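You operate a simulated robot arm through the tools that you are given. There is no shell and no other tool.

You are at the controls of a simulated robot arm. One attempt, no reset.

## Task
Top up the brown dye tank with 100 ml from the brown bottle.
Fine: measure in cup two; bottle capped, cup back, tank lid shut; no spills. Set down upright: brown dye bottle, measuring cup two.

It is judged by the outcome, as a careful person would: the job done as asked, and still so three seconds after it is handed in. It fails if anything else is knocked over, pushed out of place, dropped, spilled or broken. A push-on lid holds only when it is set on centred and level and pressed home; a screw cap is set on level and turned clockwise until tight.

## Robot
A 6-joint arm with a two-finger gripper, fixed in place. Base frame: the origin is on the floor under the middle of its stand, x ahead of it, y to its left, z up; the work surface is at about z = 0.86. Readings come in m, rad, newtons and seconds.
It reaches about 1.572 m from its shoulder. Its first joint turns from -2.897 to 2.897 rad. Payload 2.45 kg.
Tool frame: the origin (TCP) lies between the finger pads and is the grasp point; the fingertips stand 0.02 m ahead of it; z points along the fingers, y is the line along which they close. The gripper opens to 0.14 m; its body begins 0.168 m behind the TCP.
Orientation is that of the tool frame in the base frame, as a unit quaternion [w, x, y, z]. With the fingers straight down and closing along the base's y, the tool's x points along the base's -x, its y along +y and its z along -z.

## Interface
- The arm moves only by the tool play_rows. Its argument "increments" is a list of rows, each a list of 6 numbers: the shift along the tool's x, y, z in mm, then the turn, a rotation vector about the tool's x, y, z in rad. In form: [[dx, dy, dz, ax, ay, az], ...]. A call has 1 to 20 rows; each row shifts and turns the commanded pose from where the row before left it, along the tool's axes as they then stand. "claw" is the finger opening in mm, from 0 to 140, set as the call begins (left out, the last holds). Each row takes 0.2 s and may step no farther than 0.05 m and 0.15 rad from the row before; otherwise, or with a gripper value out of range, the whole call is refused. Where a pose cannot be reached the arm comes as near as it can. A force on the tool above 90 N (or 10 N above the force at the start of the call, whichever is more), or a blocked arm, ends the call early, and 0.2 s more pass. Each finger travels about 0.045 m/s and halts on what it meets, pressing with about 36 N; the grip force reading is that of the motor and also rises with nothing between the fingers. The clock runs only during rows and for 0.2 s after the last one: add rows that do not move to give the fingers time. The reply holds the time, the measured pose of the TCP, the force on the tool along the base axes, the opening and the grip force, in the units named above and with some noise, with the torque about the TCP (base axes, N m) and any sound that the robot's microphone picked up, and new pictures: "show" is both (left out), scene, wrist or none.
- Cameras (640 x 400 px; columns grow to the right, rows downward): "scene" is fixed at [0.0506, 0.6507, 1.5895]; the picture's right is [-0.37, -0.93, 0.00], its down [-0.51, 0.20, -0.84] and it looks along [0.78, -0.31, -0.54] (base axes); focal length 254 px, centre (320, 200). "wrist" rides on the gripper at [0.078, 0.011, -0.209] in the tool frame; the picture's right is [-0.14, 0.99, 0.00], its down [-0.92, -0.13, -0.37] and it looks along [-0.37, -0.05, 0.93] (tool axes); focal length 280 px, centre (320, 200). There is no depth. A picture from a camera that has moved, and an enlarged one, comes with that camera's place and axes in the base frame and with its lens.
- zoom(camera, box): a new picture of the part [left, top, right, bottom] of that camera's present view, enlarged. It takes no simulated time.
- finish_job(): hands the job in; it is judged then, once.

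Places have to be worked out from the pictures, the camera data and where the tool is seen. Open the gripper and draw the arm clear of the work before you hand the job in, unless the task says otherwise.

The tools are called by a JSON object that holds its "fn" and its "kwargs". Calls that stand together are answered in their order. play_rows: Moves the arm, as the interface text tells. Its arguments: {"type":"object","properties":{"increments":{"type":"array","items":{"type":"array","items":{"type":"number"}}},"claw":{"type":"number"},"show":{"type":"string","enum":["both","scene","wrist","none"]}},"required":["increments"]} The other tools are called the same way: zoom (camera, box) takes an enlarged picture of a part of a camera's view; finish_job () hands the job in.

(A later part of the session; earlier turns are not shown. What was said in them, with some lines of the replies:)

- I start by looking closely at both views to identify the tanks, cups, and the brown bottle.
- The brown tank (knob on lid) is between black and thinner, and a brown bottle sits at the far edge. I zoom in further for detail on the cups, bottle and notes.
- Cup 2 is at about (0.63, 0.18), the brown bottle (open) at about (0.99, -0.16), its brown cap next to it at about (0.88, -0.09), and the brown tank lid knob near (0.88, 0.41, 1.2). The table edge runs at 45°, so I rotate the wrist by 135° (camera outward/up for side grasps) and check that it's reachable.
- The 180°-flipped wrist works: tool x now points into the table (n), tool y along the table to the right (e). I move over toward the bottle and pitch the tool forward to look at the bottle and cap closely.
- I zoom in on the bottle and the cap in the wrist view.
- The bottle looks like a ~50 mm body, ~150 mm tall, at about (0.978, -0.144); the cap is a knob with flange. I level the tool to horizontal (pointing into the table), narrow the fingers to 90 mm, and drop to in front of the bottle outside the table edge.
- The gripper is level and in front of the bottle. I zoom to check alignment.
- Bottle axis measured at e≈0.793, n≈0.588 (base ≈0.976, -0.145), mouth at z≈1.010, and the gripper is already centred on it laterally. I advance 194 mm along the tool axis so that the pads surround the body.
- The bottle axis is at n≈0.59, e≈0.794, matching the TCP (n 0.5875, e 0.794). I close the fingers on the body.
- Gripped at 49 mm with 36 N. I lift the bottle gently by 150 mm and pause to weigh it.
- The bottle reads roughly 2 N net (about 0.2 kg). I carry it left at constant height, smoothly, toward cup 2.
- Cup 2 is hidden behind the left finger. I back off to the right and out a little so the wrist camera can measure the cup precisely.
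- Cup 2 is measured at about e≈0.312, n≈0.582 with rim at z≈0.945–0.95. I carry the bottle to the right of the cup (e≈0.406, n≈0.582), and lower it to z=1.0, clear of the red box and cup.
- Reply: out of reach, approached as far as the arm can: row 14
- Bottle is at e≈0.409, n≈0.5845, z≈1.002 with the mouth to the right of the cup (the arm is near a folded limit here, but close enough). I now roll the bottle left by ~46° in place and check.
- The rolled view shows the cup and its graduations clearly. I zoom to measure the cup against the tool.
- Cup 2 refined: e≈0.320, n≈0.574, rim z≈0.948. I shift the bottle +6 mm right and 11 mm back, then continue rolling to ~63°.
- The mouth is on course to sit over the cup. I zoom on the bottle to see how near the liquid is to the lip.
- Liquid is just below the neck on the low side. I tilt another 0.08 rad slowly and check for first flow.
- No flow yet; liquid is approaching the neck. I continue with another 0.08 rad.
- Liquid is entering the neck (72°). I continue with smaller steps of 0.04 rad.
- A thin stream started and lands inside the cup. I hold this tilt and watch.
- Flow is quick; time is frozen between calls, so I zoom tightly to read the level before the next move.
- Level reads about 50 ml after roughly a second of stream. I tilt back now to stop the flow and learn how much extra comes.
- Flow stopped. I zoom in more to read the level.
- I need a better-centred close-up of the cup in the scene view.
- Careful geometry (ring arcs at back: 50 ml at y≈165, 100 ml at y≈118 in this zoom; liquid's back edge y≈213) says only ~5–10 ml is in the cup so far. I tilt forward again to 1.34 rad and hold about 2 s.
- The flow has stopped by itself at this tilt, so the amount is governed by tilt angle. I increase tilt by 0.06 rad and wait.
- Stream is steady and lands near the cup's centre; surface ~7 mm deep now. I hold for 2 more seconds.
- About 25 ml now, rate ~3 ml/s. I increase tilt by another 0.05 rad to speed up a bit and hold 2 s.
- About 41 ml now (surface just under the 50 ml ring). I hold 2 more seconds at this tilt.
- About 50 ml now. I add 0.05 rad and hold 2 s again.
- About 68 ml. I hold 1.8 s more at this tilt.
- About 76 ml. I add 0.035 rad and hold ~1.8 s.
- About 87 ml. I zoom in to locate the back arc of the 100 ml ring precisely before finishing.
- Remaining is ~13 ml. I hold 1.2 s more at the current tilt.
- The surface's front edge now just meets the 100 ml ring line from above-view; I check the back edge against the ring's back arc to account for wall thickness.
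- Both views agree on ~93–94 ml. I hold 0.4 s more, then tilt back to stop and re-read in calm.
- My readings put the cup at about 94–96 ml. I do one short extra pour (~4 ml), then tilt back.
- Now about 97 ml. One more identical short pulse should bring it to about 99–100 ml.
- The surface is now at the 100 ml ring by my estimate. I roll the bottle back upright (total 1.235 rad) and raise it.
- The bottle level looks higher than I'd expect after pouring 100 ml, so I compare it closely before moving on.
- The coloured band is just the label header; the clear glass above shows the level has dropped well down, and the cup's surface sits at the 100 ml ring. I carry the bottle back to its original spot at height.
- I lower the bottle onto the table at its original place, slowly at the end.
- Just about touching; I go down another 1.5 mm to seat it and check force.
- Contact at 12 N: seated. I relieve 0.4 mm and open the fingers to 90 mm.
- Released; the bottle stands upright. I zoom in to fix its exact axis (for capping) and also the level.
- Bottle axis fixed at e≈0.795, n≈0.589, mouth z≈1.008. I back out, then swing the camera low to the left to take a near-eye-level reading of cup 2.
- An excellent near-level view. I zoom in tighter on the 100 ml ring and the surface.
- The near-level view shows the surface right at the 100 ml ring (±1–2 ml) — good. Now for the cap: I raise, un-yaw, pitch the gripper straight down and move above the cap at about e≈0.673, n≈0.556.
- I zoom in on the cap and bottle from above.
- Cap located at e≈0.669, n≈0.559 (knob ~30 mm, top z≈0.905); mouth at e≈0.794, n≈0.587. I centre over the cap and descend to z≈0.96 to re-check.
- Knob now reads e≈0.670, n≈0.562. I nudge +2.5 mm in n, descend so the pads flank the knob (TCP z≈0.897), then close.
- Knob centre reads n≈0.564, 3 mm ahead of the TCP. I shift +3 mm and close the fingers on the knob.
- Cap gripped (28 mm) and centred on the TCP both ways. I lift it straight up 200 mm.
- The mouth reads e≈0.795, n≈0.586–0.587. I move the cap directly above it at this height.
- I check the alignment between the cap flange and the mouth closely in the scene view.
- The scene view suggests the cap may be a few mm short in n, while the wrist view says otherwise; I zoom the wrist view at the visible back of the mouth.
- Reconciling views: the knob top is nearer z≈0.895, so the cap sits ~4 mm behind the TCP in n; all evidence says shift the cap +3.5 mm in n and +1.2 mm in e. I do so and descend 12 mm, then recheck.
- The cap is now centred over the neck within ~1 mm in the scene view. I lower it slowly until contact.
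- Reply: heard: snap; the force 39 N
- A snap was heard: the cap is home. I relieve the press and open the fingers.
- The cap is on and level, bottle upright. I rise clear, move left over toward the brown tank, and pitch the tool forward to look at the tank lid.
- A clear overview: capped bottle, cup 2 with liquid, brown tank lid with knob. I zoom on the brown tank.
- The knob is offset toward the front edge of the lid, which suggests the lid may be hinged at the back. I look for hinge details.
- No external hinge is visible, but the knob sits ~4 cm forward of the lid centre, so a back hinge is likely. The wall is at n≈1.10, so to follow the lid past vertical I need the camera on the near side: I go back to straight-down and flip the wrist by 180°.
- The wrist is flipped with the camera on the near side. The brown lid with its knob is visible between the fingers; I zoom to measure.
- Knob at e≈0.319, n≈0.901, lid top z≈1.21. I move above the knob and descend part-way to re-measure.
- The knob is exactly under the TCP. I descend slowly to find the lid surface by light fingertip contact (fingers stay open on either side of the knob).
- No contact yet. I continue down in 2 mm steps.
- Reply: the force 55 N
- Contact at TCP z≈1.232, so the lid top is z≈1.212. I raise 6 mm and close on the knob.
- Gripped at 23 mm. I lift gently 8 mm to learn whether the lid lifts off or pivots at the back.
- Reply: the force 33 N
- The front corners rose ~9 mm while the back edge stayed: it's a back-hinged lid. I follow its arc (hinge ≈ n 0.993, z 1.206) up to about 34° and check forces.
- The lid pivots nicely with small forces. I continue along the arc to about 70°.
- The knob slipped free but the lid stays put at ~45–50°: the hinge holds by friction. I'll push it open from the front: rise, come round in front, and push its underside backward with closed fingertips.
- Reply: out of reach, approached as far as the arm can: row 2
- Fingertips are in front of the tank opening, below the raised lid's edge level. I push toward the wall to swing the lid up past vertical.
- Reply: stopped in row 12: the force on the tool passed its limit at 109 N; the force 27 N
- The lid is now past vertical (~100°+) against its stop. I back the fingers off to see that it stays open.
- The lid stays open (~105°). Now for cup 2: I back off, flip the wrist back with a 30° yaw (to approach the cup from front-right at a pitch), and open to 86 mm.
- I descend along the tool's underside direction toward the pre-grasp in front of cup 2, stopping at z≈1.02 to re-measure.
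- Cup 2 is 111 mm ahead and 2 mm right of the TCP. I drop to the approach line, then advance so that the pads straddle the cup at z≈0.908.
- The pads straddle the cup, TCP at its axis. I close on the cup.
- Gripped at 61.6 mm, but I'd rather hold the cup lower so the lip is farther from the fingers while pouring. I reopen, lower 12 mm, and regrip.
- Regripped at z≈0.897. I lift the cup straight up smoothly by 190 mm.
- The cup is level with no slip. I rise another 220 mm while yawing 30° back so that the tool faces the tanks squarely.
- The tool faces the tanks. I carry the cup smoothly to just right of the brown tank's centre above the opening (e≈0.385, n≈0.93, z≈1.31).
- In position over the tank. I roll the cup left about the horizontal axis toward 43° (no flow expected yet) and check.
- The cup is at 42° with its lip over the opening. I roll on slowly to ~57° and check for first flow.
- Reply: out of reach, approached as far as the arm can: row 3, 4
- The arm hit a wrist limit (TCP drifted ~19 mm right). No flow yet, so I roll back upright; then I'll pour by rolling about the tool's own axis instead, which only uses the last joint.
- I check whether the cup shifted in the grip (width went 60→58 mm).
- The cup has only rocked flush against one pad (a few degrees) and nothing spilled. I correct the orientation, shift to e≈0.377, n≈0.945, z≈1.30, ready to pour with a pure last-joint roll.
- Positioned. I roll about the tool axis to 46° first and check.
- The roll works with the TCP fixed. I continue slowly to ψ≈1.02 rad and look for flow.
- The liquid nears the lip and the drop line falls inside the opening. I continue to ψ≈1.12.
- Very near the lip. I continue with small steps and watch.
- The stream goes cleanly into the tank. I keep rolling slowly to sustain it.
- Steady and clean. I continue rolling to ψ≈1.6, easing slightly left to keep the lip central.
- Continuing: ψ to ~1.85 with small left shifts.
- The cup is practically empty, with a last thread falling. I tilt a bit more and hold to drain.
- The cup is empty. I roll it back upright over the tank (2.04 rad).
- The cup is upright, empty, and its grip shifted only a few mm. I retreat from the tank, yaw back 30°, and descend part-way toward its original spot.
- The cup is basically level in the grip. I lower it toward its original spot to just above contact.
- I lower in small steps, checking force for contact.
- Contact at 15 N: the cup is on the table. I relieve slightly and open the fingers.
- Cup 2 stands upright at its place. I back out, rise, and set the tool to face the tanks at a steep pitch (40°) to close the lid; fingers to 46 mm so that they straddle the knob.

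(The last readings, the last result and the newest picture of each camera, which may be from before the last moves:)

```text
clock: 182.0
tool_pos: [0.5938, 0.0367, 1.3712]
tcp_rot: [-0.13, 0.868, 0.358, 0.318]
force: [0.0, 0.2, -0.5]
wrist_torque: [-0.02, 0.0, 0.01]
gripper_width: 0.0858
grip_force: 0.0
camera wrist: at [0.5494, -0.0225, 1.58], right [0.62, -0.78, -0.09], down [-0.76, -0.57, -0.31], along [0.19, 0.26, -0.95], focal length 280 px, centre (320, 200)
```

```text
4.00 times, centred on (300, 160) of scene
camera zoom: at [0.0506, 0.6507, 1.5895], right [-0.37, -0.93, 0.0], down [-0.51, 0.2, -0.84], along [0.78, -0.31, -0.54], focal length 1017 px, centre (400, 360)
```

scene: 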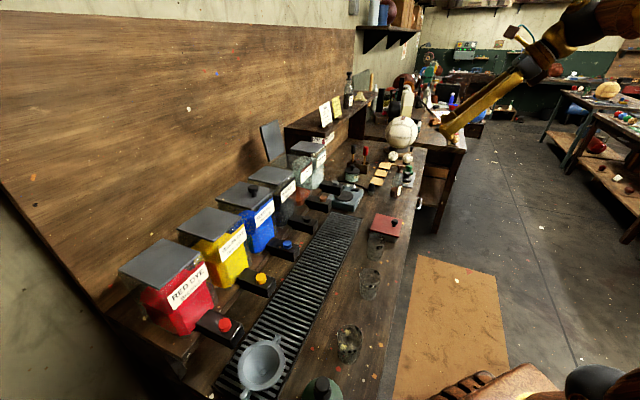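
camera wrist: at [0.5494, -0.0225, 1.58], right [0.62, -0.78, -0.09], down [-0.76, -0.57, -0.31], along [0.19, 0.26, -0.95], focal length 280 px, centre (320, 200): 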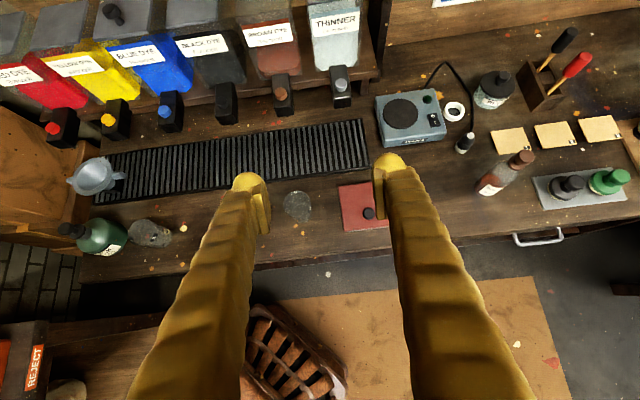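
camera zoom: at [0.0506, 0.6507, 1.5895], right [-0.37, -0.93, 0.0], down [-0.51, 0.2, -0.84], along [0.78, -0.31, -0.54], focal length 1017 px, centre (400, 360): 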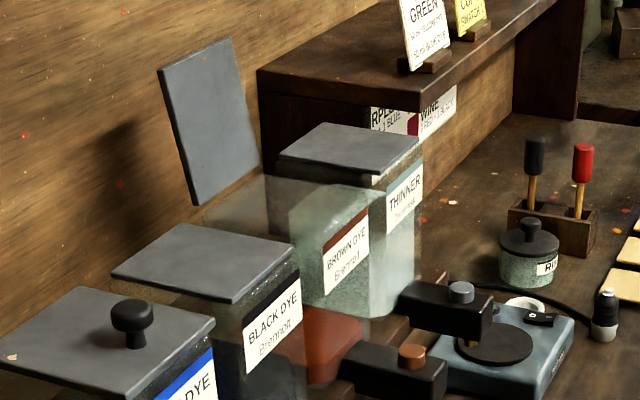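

Everything on the table looks right. Now I bring the straddling fingers up above and in front of the open lid.

{"fn": "play_rows", "kwargs": {"increments": [[36.8, -6.8, 27.5, 0, 0, 0], [36.8, -6.8, 27.5, 0, 0, 0], [36.8, -6.8, 27.5, 0, 0, 0], [36.8, -6.8, 27.5, 0, 0, 0], [36.8, -6.8, 27.5, 0, 0, 0], [36.8, -6.8, 27.5, 0, 0, 0], [36.8, -6.8, 27.5, 0, 0, 0], [36.8, -6.8, 27.5, 0, 0, 0], [36.8, -6.8, 27.5, 0, 0, 0], [36.8, -6.8, 27.5, 0, 0, 0], [36.8, -6.8, 27.5, 0, 0, 0], [0, 0, 0, 0, 0, 0]], "claw": 46}}

{"fn": "zoom", "kwargs": {"camera": "scene", "box": [240, 80, 340, 180]}}

{"fn": "zoom", "kwargs": {"camera": "wrist", "box": [200, 60, 440, 280]}}

```text
clock: 184.6
tool_pos: [0.9001, 0.4495, 1.3995]
tcp_rot: [-0.132, 0.868, 0.359, 0.317]
force: [0.2, -0.7, 0.9]
wrist_torque: [-0.03, 0.02, -0.02]
gripper_width: 0.046
grip_force: 0.0
camera wrist: at [0.8551, 0.3889, 1.609], right [0.63, -0.77, -0.09], down [-0.76, -0.58, -0.31], along [0.19, 0.26, -0.95], focal length 280 px, centre (320, 200)
```

scene: 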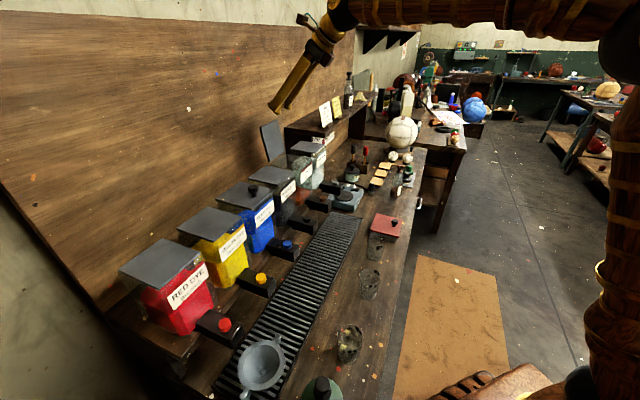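
wrist: 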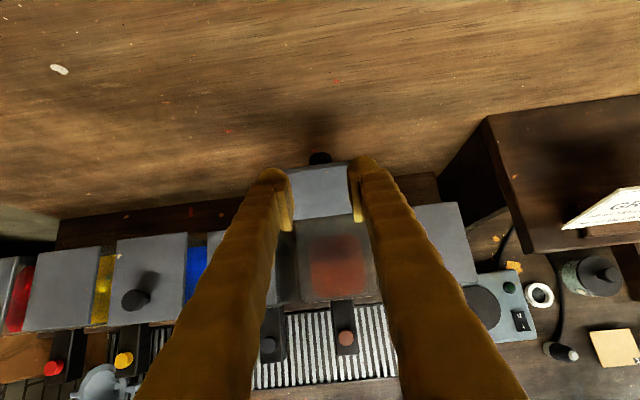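

```text
4.00 times, centred on (290, 130) of scene
camera zoom: at [0.0506, 0.6507, 1.5895], right [-0.37, -0.93, 0.0], down [-0.51, 0.2, -0.84], along [0.78, -0.31, -0.54], focal length 1017 px, centre (440, 480)
```

zoom: 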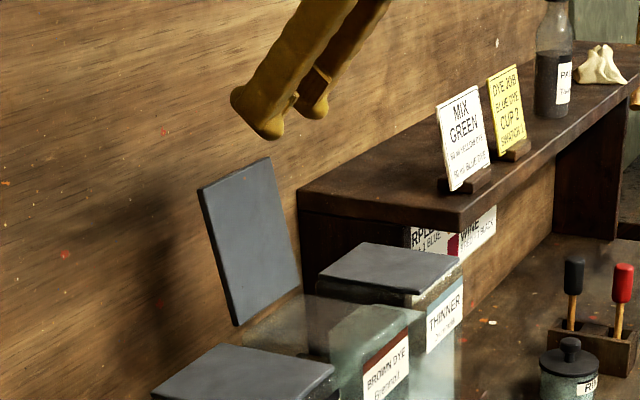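

```text
1.82 times, centred on (320, 170) of wrist
camera zoom: at [0.8551, 0.3889, 1.609], right [0.63, -0.77, -0.09], down [-0.76, -0.58, -0.31], along [0.19, 0.26, -0.95], focal length 510 px, centre (320, 254)
```

zoom: 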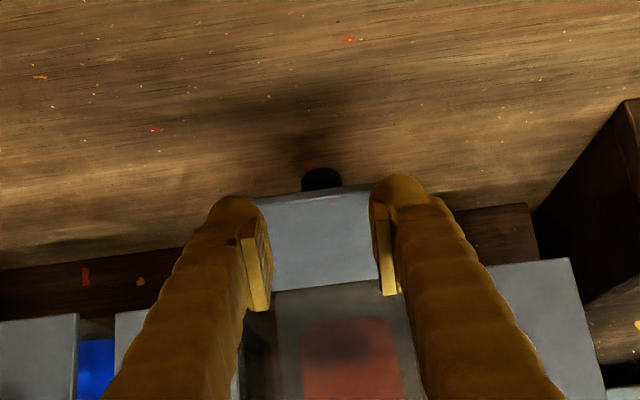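

The lid's top edge is at n≈1.01, with the knob behind it. I move the fingers over the top, behind the edge (n≈1.054), staying above it.

{"fn": "play_rows", "kwargs": {"increments": [[25.5, 0, 21.4, 0, 0, 0], [25.5, 0, 21.4, 0, 0, 0], [25.5, 0, 21.4, 0, 0, 0], [0, 0, 0, 0, 0, 0]]}}

{"fn": "zoom", "kwargs": {"camera": "scene", "box": [240, 80, 340, 180]}}

{"fn": "zoom", "kwargs": {"camera": "wrist", "box": [200, 100, 440, 320]}}

```text
clock: 185.6
tool_pos: [0.9708, 0.5188, 1.3993]
tcp_rot: [-0.132, 0.867, 0.36, 0.317]
force: [0.1, 0.5, 1.1]
wrist_torque: [-0.01, 0.0, -0.01]
gripper_width: 0.0462
grip_force: 0.1
camera wrist: at [0.9257, 0.4597, 1.6087], right [0.63, -0.77, -0.09], down [-0.76, -0.58, -0.31], along [0.19, 0.26, -0.95], focal length 280 px, centre (320, 200)
```

scene: 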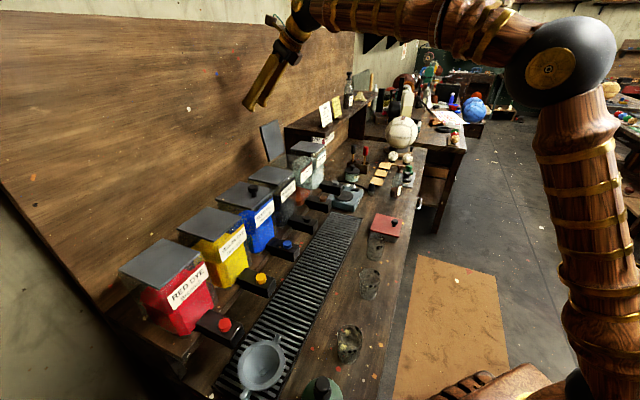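
wrist: 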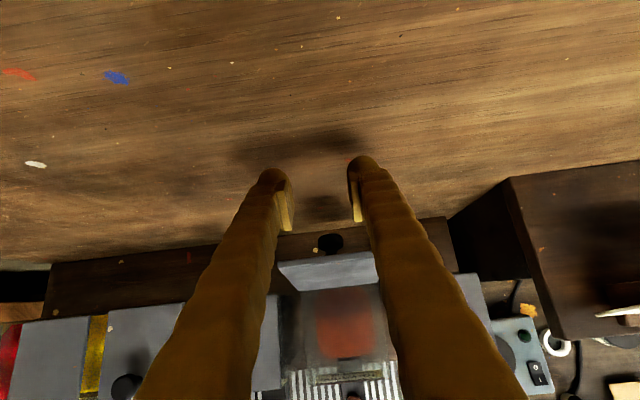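

```text
4.00 times, centred on (290, 130) of scene
camera zoom: at [0.0506, 0.6507, 1.5895], right [-0.37, -0.93, 0.0], down [-0.51, 0.2, -0.84], along [0.78, -0.31, -0.54], focal length 1017 px, centre (440, 480)
```

zoom: 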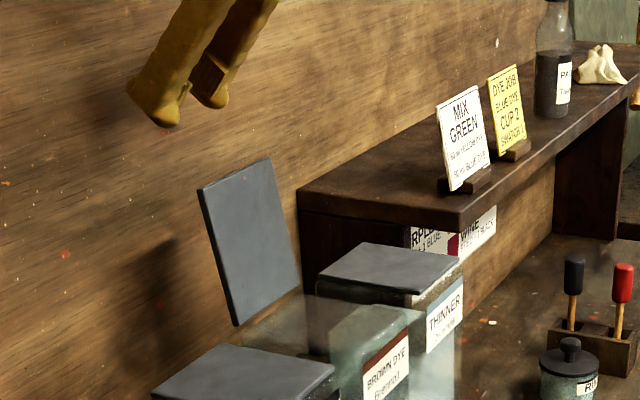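

```text
1.82 times, centred on (320, 210) of wrist
camera zoom: at [0.9257, 0.4597, 1.6087], right [0.63, -0.77, -0.09], down [-0.76, -0.58, -0.31], along [0.19, 0.26, -0.95], focal length 510 px, centre (320, 182)
```

zoom: 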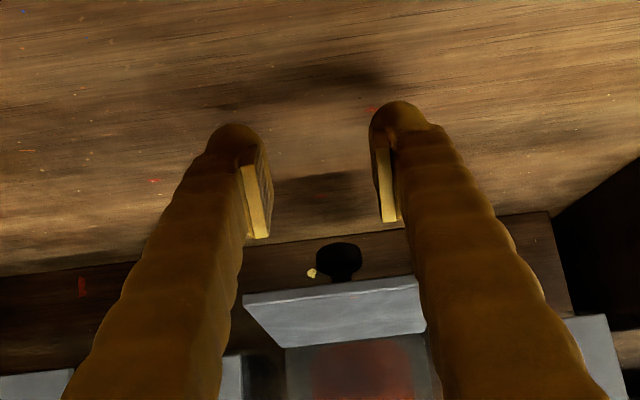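

The fingers are behind the lid's top edge, straddling the knob, clear of the wall. I lower them to hook ~2 cm behind the edge and pull it forward past vertical.

{"fn": "play_rows", "kwargs": {"increments": [[-20, 0, 23.7, 0, 0, 0], [-20, 0, 23.7, 0, 0, 0], [-7.3, 0, -6.2, 0, 0, 0], [-7.3, 0, -6.2, 0, 0, 0], [-7.3, 0, -6.2, 0, 0, 0], [-7.3, 0, -6.2, 0, 0, 0], [-8.7, 0, -6.4, 0, 0, 0], [-8.7, 0, -6.4, 0, 0, 0], [-8.7, 0, -6.4, 0, 0, 0], [0, 0, 0, 0, 0, 0]]}}

{"fn": "zoom", "kwargs": {"camera": "scene", "box": [250, 90, 340, 180]}}

{"fn": "zoom", "kwargs": {"camera": "wrist", "box": [200, 100, 440, 320]}}

```text
clock: 187.8
tool_pos: [0.9195, 0.4684, 1.3353]
tcp_rot: [-0.131, 0.868, 0.359, 0.317]
force: [0.6, -1.0, 0.1]
wrist_torque: [-0.03, 0.0, 0.02]
gripper_width: 0.0462
grip_force: 0.0
camera wrist: at [0.8752, 0.4097, 1.5446], right [0.63, -0.77, -0.09], down [-0.76, -0.58, -0.31], along [0.19, 0.26, -0.95], focal length 280 px, centre (320, 200)
```

scene: 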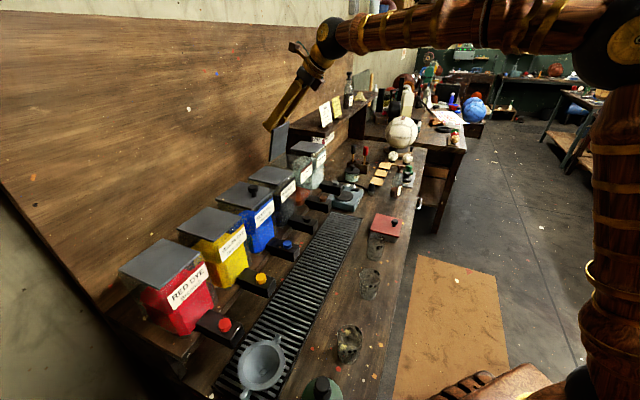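
wrist: 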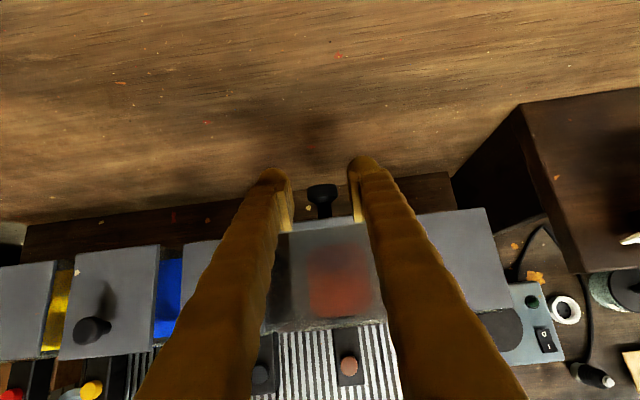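

```text
4.44 times, centred on (295, 135) of scene
camera zoom: at [0.0506, 0.6507, 1.5895], right [-0.37, -0.93, 0.0], down [-0.51, 0.2, -0.84], along [0.78, -0.31, -0.54], focal length 1130 px, centre (431, 489)
```

zoom: 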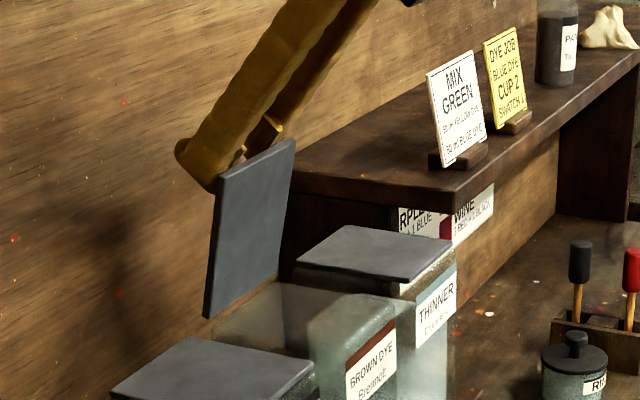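

```text
1.82 times, centred on (320, 210) of wrist
camera zoom: at [0.8752, 0.4097, 1.5446], right [0.63, -0.77, -0.09], down [-0.76, -0.58, -0.31], along [0.19, 0.26, -0.95], focal length 510 px, centre (320, 182)
```

zoom: 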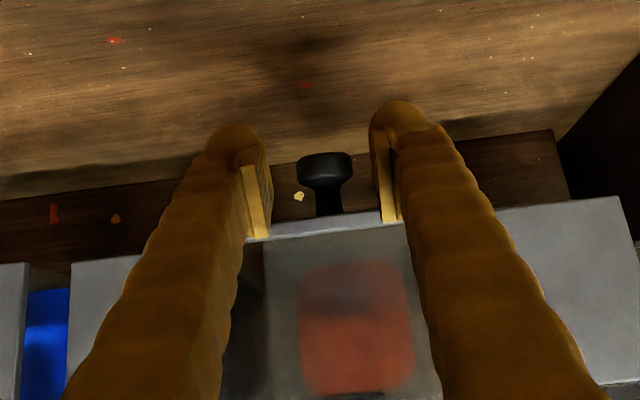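

The lid is now just short of vertical, coming forward. I continue pulling and then pressing down along its closing arc to about 20°.

{"fn": "play_rows", "kwargs": {"increments": [[-10.3, 0, -3.8, 0, 0, 0], [-10.3, 0, -3.8, 0, 0, 0], [-10.3, 0, -3.8, 0, 0, 0], [-10.6, 0, -1.8, 0, 0, 0], [-10.6, 0, -1.8, 0, 0, 0], [-9.5, 0, 0.3, 0, 0, 0], [-9.5, 0, 0.3, 0, 0, 0], [-8.5, 0, 1.6, 0, 0, 0], [-8.5, 0, 1.6, 0, 0, 0], [-8.2, 0, 3.0, 0, 0, 0], [-8.2, 0, 3.0, 0, 0, 0], [0, 0, 0, 0, 0, 0]]}}

{"fn": "zoom", "kwargs": {"camera": "scene", "box": [250, 100, 340, 190]}}

{"fn": "zoom", "kwargs": {"camera": "wrist", "box": [200, 100, 440, 320]}}

```text
clock: 190.4
tool_pos: [0.8614, 0.4096, 1.2718]
tcp_rot: [-0.132, 0.867, 0.361, 0.318]
force: [-0.3, -0.2, -0.1]
wrist_torque: [0.01, -0.02, -0.01]
gripper_width: 0.0461
grip_force: 0.0
camera wrist: at [0.8169, 0.3506, 1.4806], right [0.63, -0.77, -0.09], down [-0.76, -0.58, -0.31], along [0.19, 0.26, -0.95], focal length 280 px, centre (320, 200)
```

scene: 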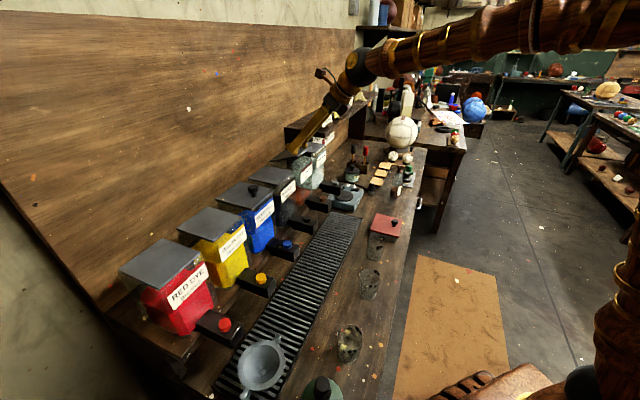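
wrist: 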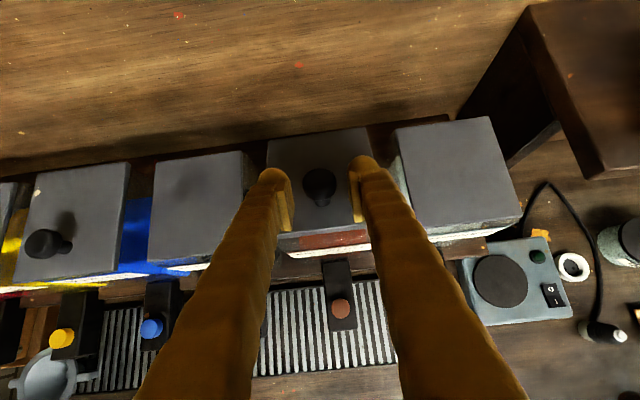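

```text
4.44 times, centred on (295, 145) of scene
camera zoom: at [0.0506, 0.6507, 1.5895], right [-0.37, -0.93, 0.0], down [-0.51, 0.2, -0.84], along [0.78, -0.31, -0.54], focal length 1130 px, centre (431, 444)
```

zoom: 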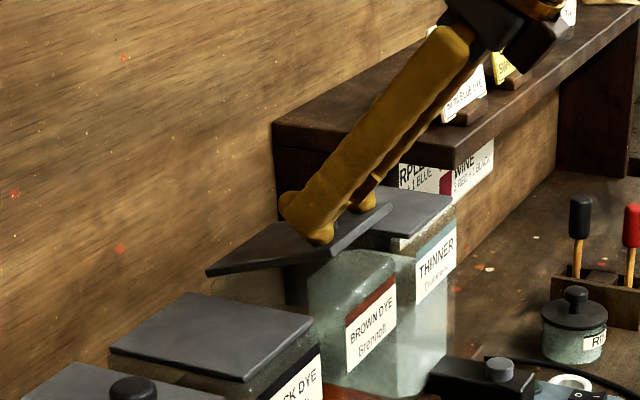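

```text
1.82 times, centred on (320, 210) of wrist
camera zoom: at [0.8169, 0.3506, 1.4806], right [0.63, -0.77, -0.09], down [-0.76, -0.58, -0.31], along [0.19, 0.26, -0.95], focal length 510 px, centre (320, 182)
```

zoom: 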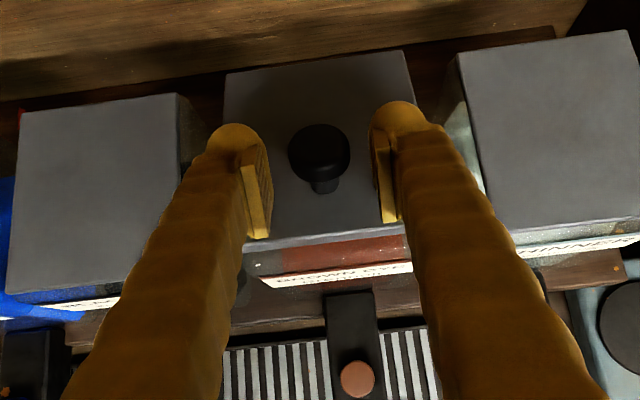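

Nearly down (~20°). I continue to close and press lightly at the end.

{"fn": "play_rows", "kwargs": {"increments": [[-7.5, 0, 4.4, 0, 0, 0], [-7.5, 0, 4.4, 0, 0, 0], [-5.3, 0, 4.5, 0, 0, 0], [-5.3, 0, 4.5, 0, 0, 0], [-1.3, 0, 1.5, 0, 0, 0], [-1.3, 0, 1.5, 0, 0, 0], [0, 0, 0, 0, 0, 0]], "show": "wrist"}}

{"fn": "zoom", "kwargs": {"camera": "scene", "box": [260, 120, 340, 190]}}

```text
clock: 192.0
tool_pos: [0.8559, 0.4054, 1.2396]
tcp_rot: [-0.131, 0.867, 0.36, 0.318]
force: [-0.2, -2.2, 16.3]
wrist_torque: [-0.04, 0.05, 0.0]
gripper_width: 0.0464
grip_force: 0.1
camera wrist: at [0.8106, 0.3448, 1.4483], right [0.63, -0.77, -0.09], down [-0.76, -0.58, -0.31], along [0.19, 0.26, -0.95], focal length 280 px, centre (320, 200)
```

wrist: 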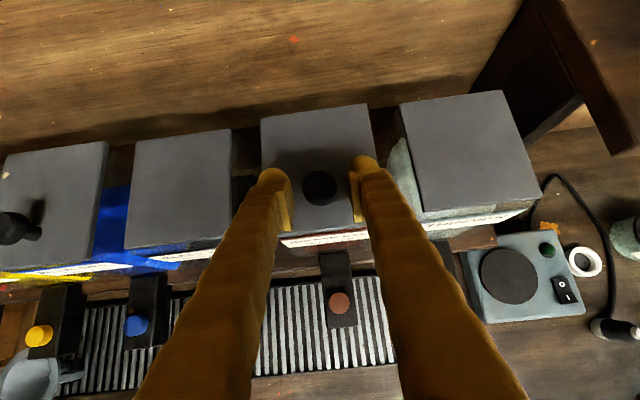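

```text
5.71 times, centred on (300, 155) of scene
camera zoom: at [0.0506, 0.6507, 1.5895], right [-0.37, -0.93, 0.0], down [-0.51, 0.2, -0.84], along [0.78, -0.31, -0.54], focal length 1453 px, centre (434, 457)
```

zoom: 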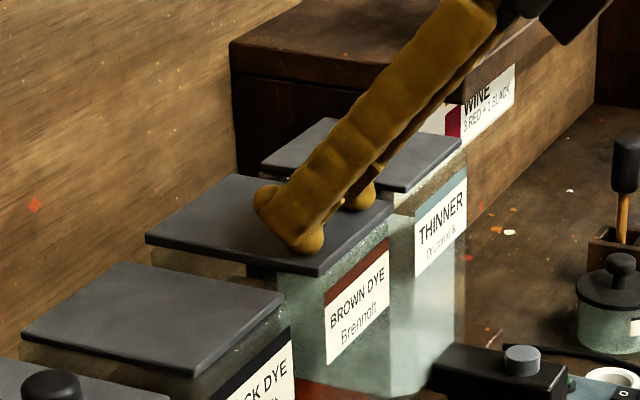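

The lid reads closed with 16 N on it. I press a little more to ensure it is fully shut.

{"fn": "play_rows", "kwargs": {"increments": [[-1.3, 0, 1.5, 0, 0, 0], [-0.6, 0, 0.8, 0, 0, 0], [0, 0, 0, 0, 0, 0]], "show": "none"}}

{"fn": "zoom", "kwargs": {"camera": "scene", "box": [280, 140, 320, 176]}}

```text
clock: 192.8
tool_pos: [0.856, 0.4042, 1.238]
tcp_rot: [-0.132, 0.867, 0.36, 0.319]
force: [0.9, -4.3, 53.3]
wrist_torque: [0.1, 0.31, -0.02]
gripper_width: 0.0463
grip_force: 0.2
```

```text
11.11 times, centred on (300, 158) of scene
camera zoom: at [0.0506, 0.6507, 1.5895], right [-0.37, -0.93, 0.0], down [-0.51, 0.2, -0.84], along [0.78, -0.31, -0.54], focal length 2826 px, centre (542, 667)
```

zoom: 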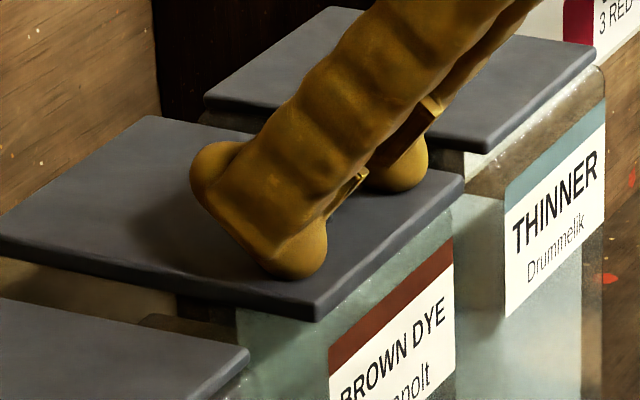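

The lid is firmly shut (its corner matches the original closed position). I lift straight off, retreat, and take a final look at everything.

{"fn": "play_rows", "kwargs": {"increments": [[6.4, 0, -7.6, 0, 0, 0], [19.3, 0, -22.9, 0, 0, 0], [19.3, 0, -22.9, 0, 0, 0], [19.3, 0, -22.9, 0, 0, 0], [19.3, 0, -22.9, 0, 0, 0], [-34.4, 0, -29, 0, 0, 0], [-34.4, 0, -29, 0, 0, 0], [-34.4, 0, -29, 0, 0, 0], [-34.4, 0, -29, 0, 0, 0], [-34.4, 0, -29, 0, 0, 0], [-34.4, 0, -29, 0, 0, 0], [-34.4, 0, -29, 0, 0, 0], [-34.4, 0, -29, 0, 0, 0], [0, 0, 0, 0, 0, 0]], "claw": 100}}

{"fn": "zoom", "kwargs": {"camera": "scene", "box": [240, 130, 340, 210]}}

{"fn": "zoom", "kwargs": {"camera": "scene", "box": [330, 140, 440, 280]}}

{"fn": "zoom", "kwargs": {"camera": "wrist", "box": [200, 0, 480, 200]}}

```text
clock: 195.8
tool_pos: [0.602, 0.1492, 1.3639]
tcp_rot: [-0.132, 0.867, 0.36, 0.318]
force: [-0.7, 1.0, 0.1]
wrist_torque: [-0.03, 0.01, 0.02]
gripper_width: 0.0998
grip_force: 0.0
camera wrist: at [0.5569, 0.0896, 1.5731], right [0.63, -0.77, -0.09], down [-0.76, -0.58, -0.31], along [0.19, 0.26, -0.95], focal length 280 px, centre (320, 200)
```

scene: 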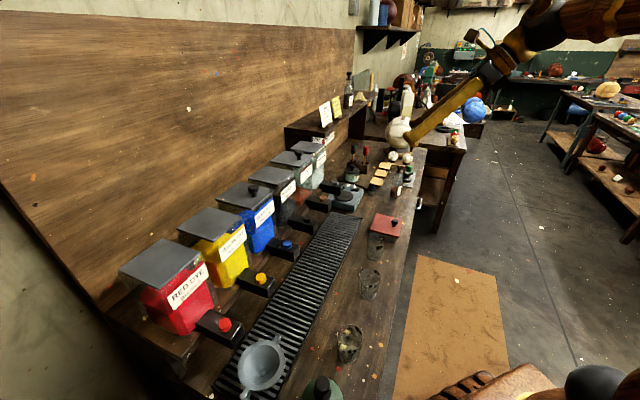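
wrist: 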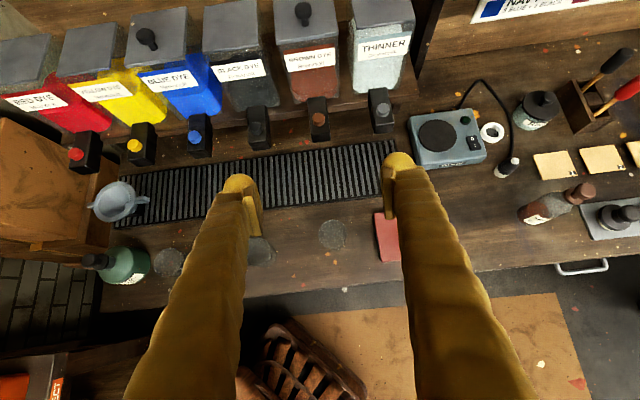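

```text
5.00 times, centred on (290, 170) of scene
camera zoom: at [0.0506, 0.6507, 1.5895], right [-0.37, -0.93, 0.0], down [-0.51, 0.2, -0.84], along [0.78, -0.31, -0.54], focal length 1272 px, centre (470, 350)
```

zoom: 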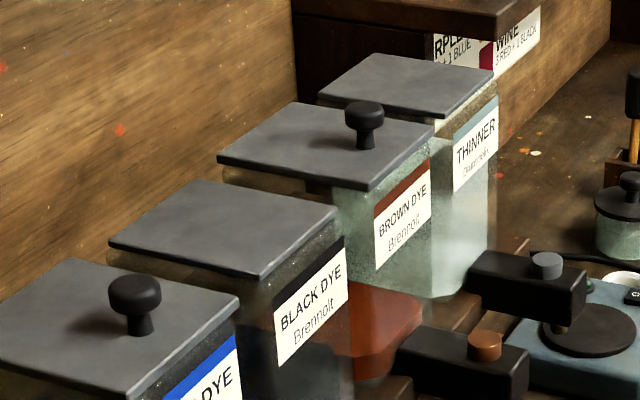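

```text
2.86 times, centred on (385, 210) of scene
camera zoom: at [0.0506, 0.6507, 1.5895], right [-0.37, -0.93, 0.0], down [-0.51, 0.2, -0.84], along [0.78, -0.31, -0.54], focal length 727 px, centre (134, 171)
```

zoom: 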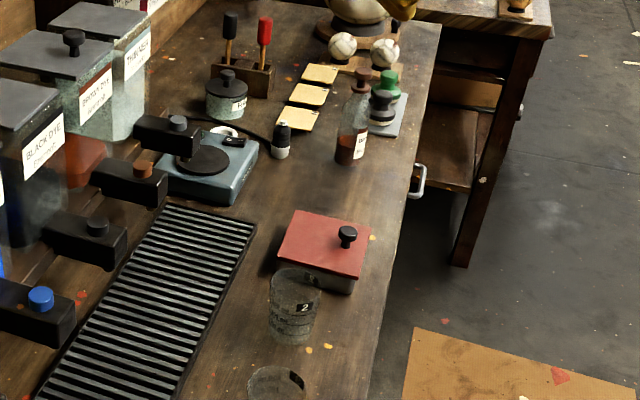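

```text
2.00 times, centred on (340, 100) of wrist
camera zoom: at [0.5569, 0.0896, 1.5731], right [0.63, -0.77, -0.09], down [-0.76, -0.58, -0.31], along [0.19, 0.26, -0.95], focal length 561 px, centre (280, 400)
```

zoom: 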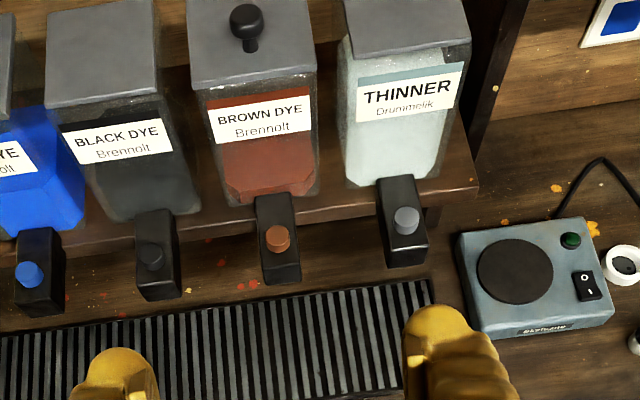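

Everything is in order: lid shut flush, bottle capped and upright, cup 2 back in place, no spills. I draw the arm further up and clear with the gripper open, then make a last check.

{"fn": "play_rows", "kwargs": {"increments": [[25, -20, -30, 0, 0, 0], [25, -20, -30, 0, 0, 0], [15, -25, -30, 0, 0, 0], [0, -30, -20, 0, 0, 0], [0, -30, -20, 0, 0, 0], [0, 0, 0, 0, 0, 0], [0, 0, 0, 0, 0, 0], [0, 0, 0, 0, 0, 0]], "claw": 140}}

{"fn": "zoom", "kwargs": {"camera": "scene", "box": [360, 150, 430, 210]}}

{"fn": "zoom", "kwargs": {"camera": "scene", "box": [320, 210, 420, 290]}}

```text
clock: 197.6
tool_pos: [0.489, 0.2141, 1.5054]
tcp_rot: [-0.131, 0.867, 0.36, 0.318]
force: [-0.3, -0.1, 1.1]
wrist_torque: [0.0, 0.0, 0.03]
gripper_width: 0.14
grip_force: 0.0
camera wrist: at [0.4442, 0.1548, 1.7146], right [0.63, -0.77, -0.09], down [-0.76, -0.58, -0.31], along [0.19, 0.26, -0.95], focal length 280 px, centre (320, 200)
```

scene: 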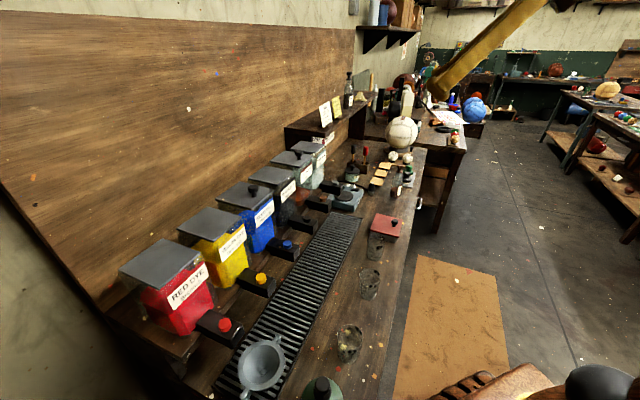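
wrist: 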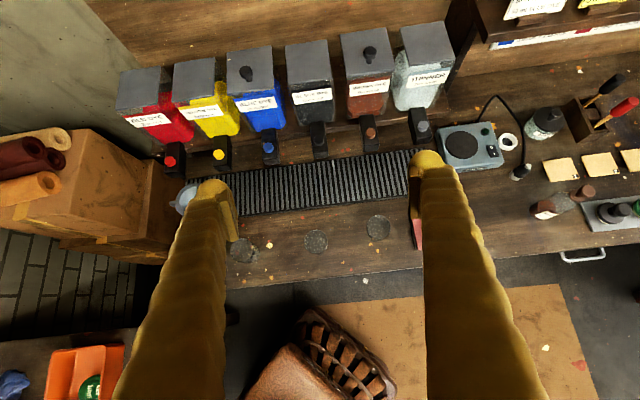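

```text
6.67 times, centred on (395, 180) of scene
camera zoom: at [0.0506, 0.6507, 1.5895], right [-0.37, -0.93, 0.0], down [-0.51, 0.2, -0.84], along [0.78, -0.31, -0.54], focal length 1696 px, centre (-180, 333)
```

zoom: 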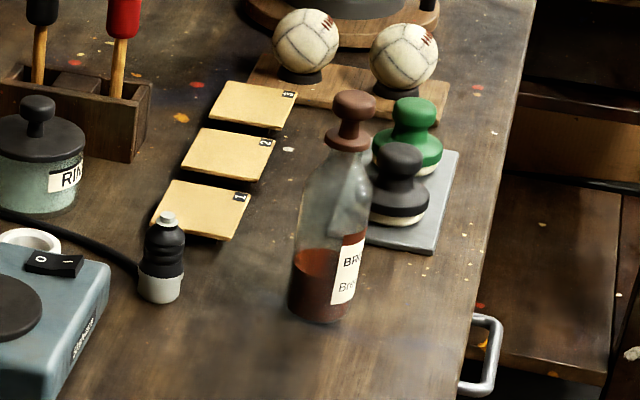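

```text
5.00 times, centred on (370, 250) of scene
camera zoom: at [0.0506, 0.6507, 1.5895], right [-0.37, -0.93, 0.0], down [-0.51, 0.2, -0.84], along [0.78, -0.31, -0.54], focal length 1272 px, centre (70, -50)
```

zoom: 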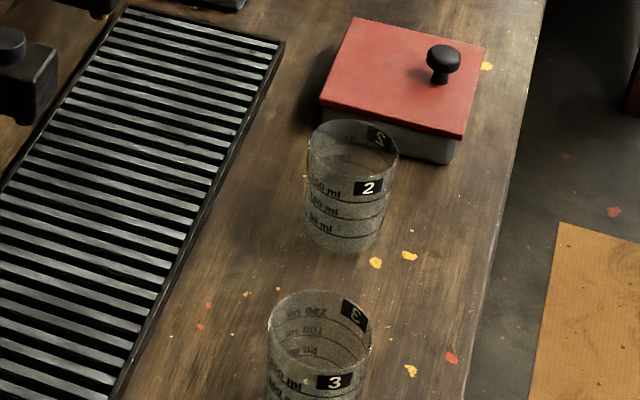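

The final views show the bottle capped and upright in its place, and cup 2 empty and upright where it started. The brown tank lid is shut, nothing is spilled or displaced, and the arm is clear with the gripper open, so I hand the job in.

{"fn": "finish_job", "kwargs": {}}

```text
The job is handed in.
```

The job is handed in: I poured about 100 ml from the brown bottle into the brown dye tank, measured in cup two. A near-level view put the cup's surface on the 100 ml ring, within about 1–2 ml.

- **Bottle:** it stands upright at its original spot. The cap went on with an audible snap.
- **Cup two:** it is emptied and upright, within about 5 mm of where it started.
- **Tank lid:** it turned out to be hinged at the back. I pushed it open, then closed it and pressed it down; the front corner matches its position before I started.
- **Spills and knocks:** I saw no spills, and nothing else looked disturbed in the final pictures.

While opening the lid, the push against its hinge stop peaked at 109 N. The tank did not appear to move.
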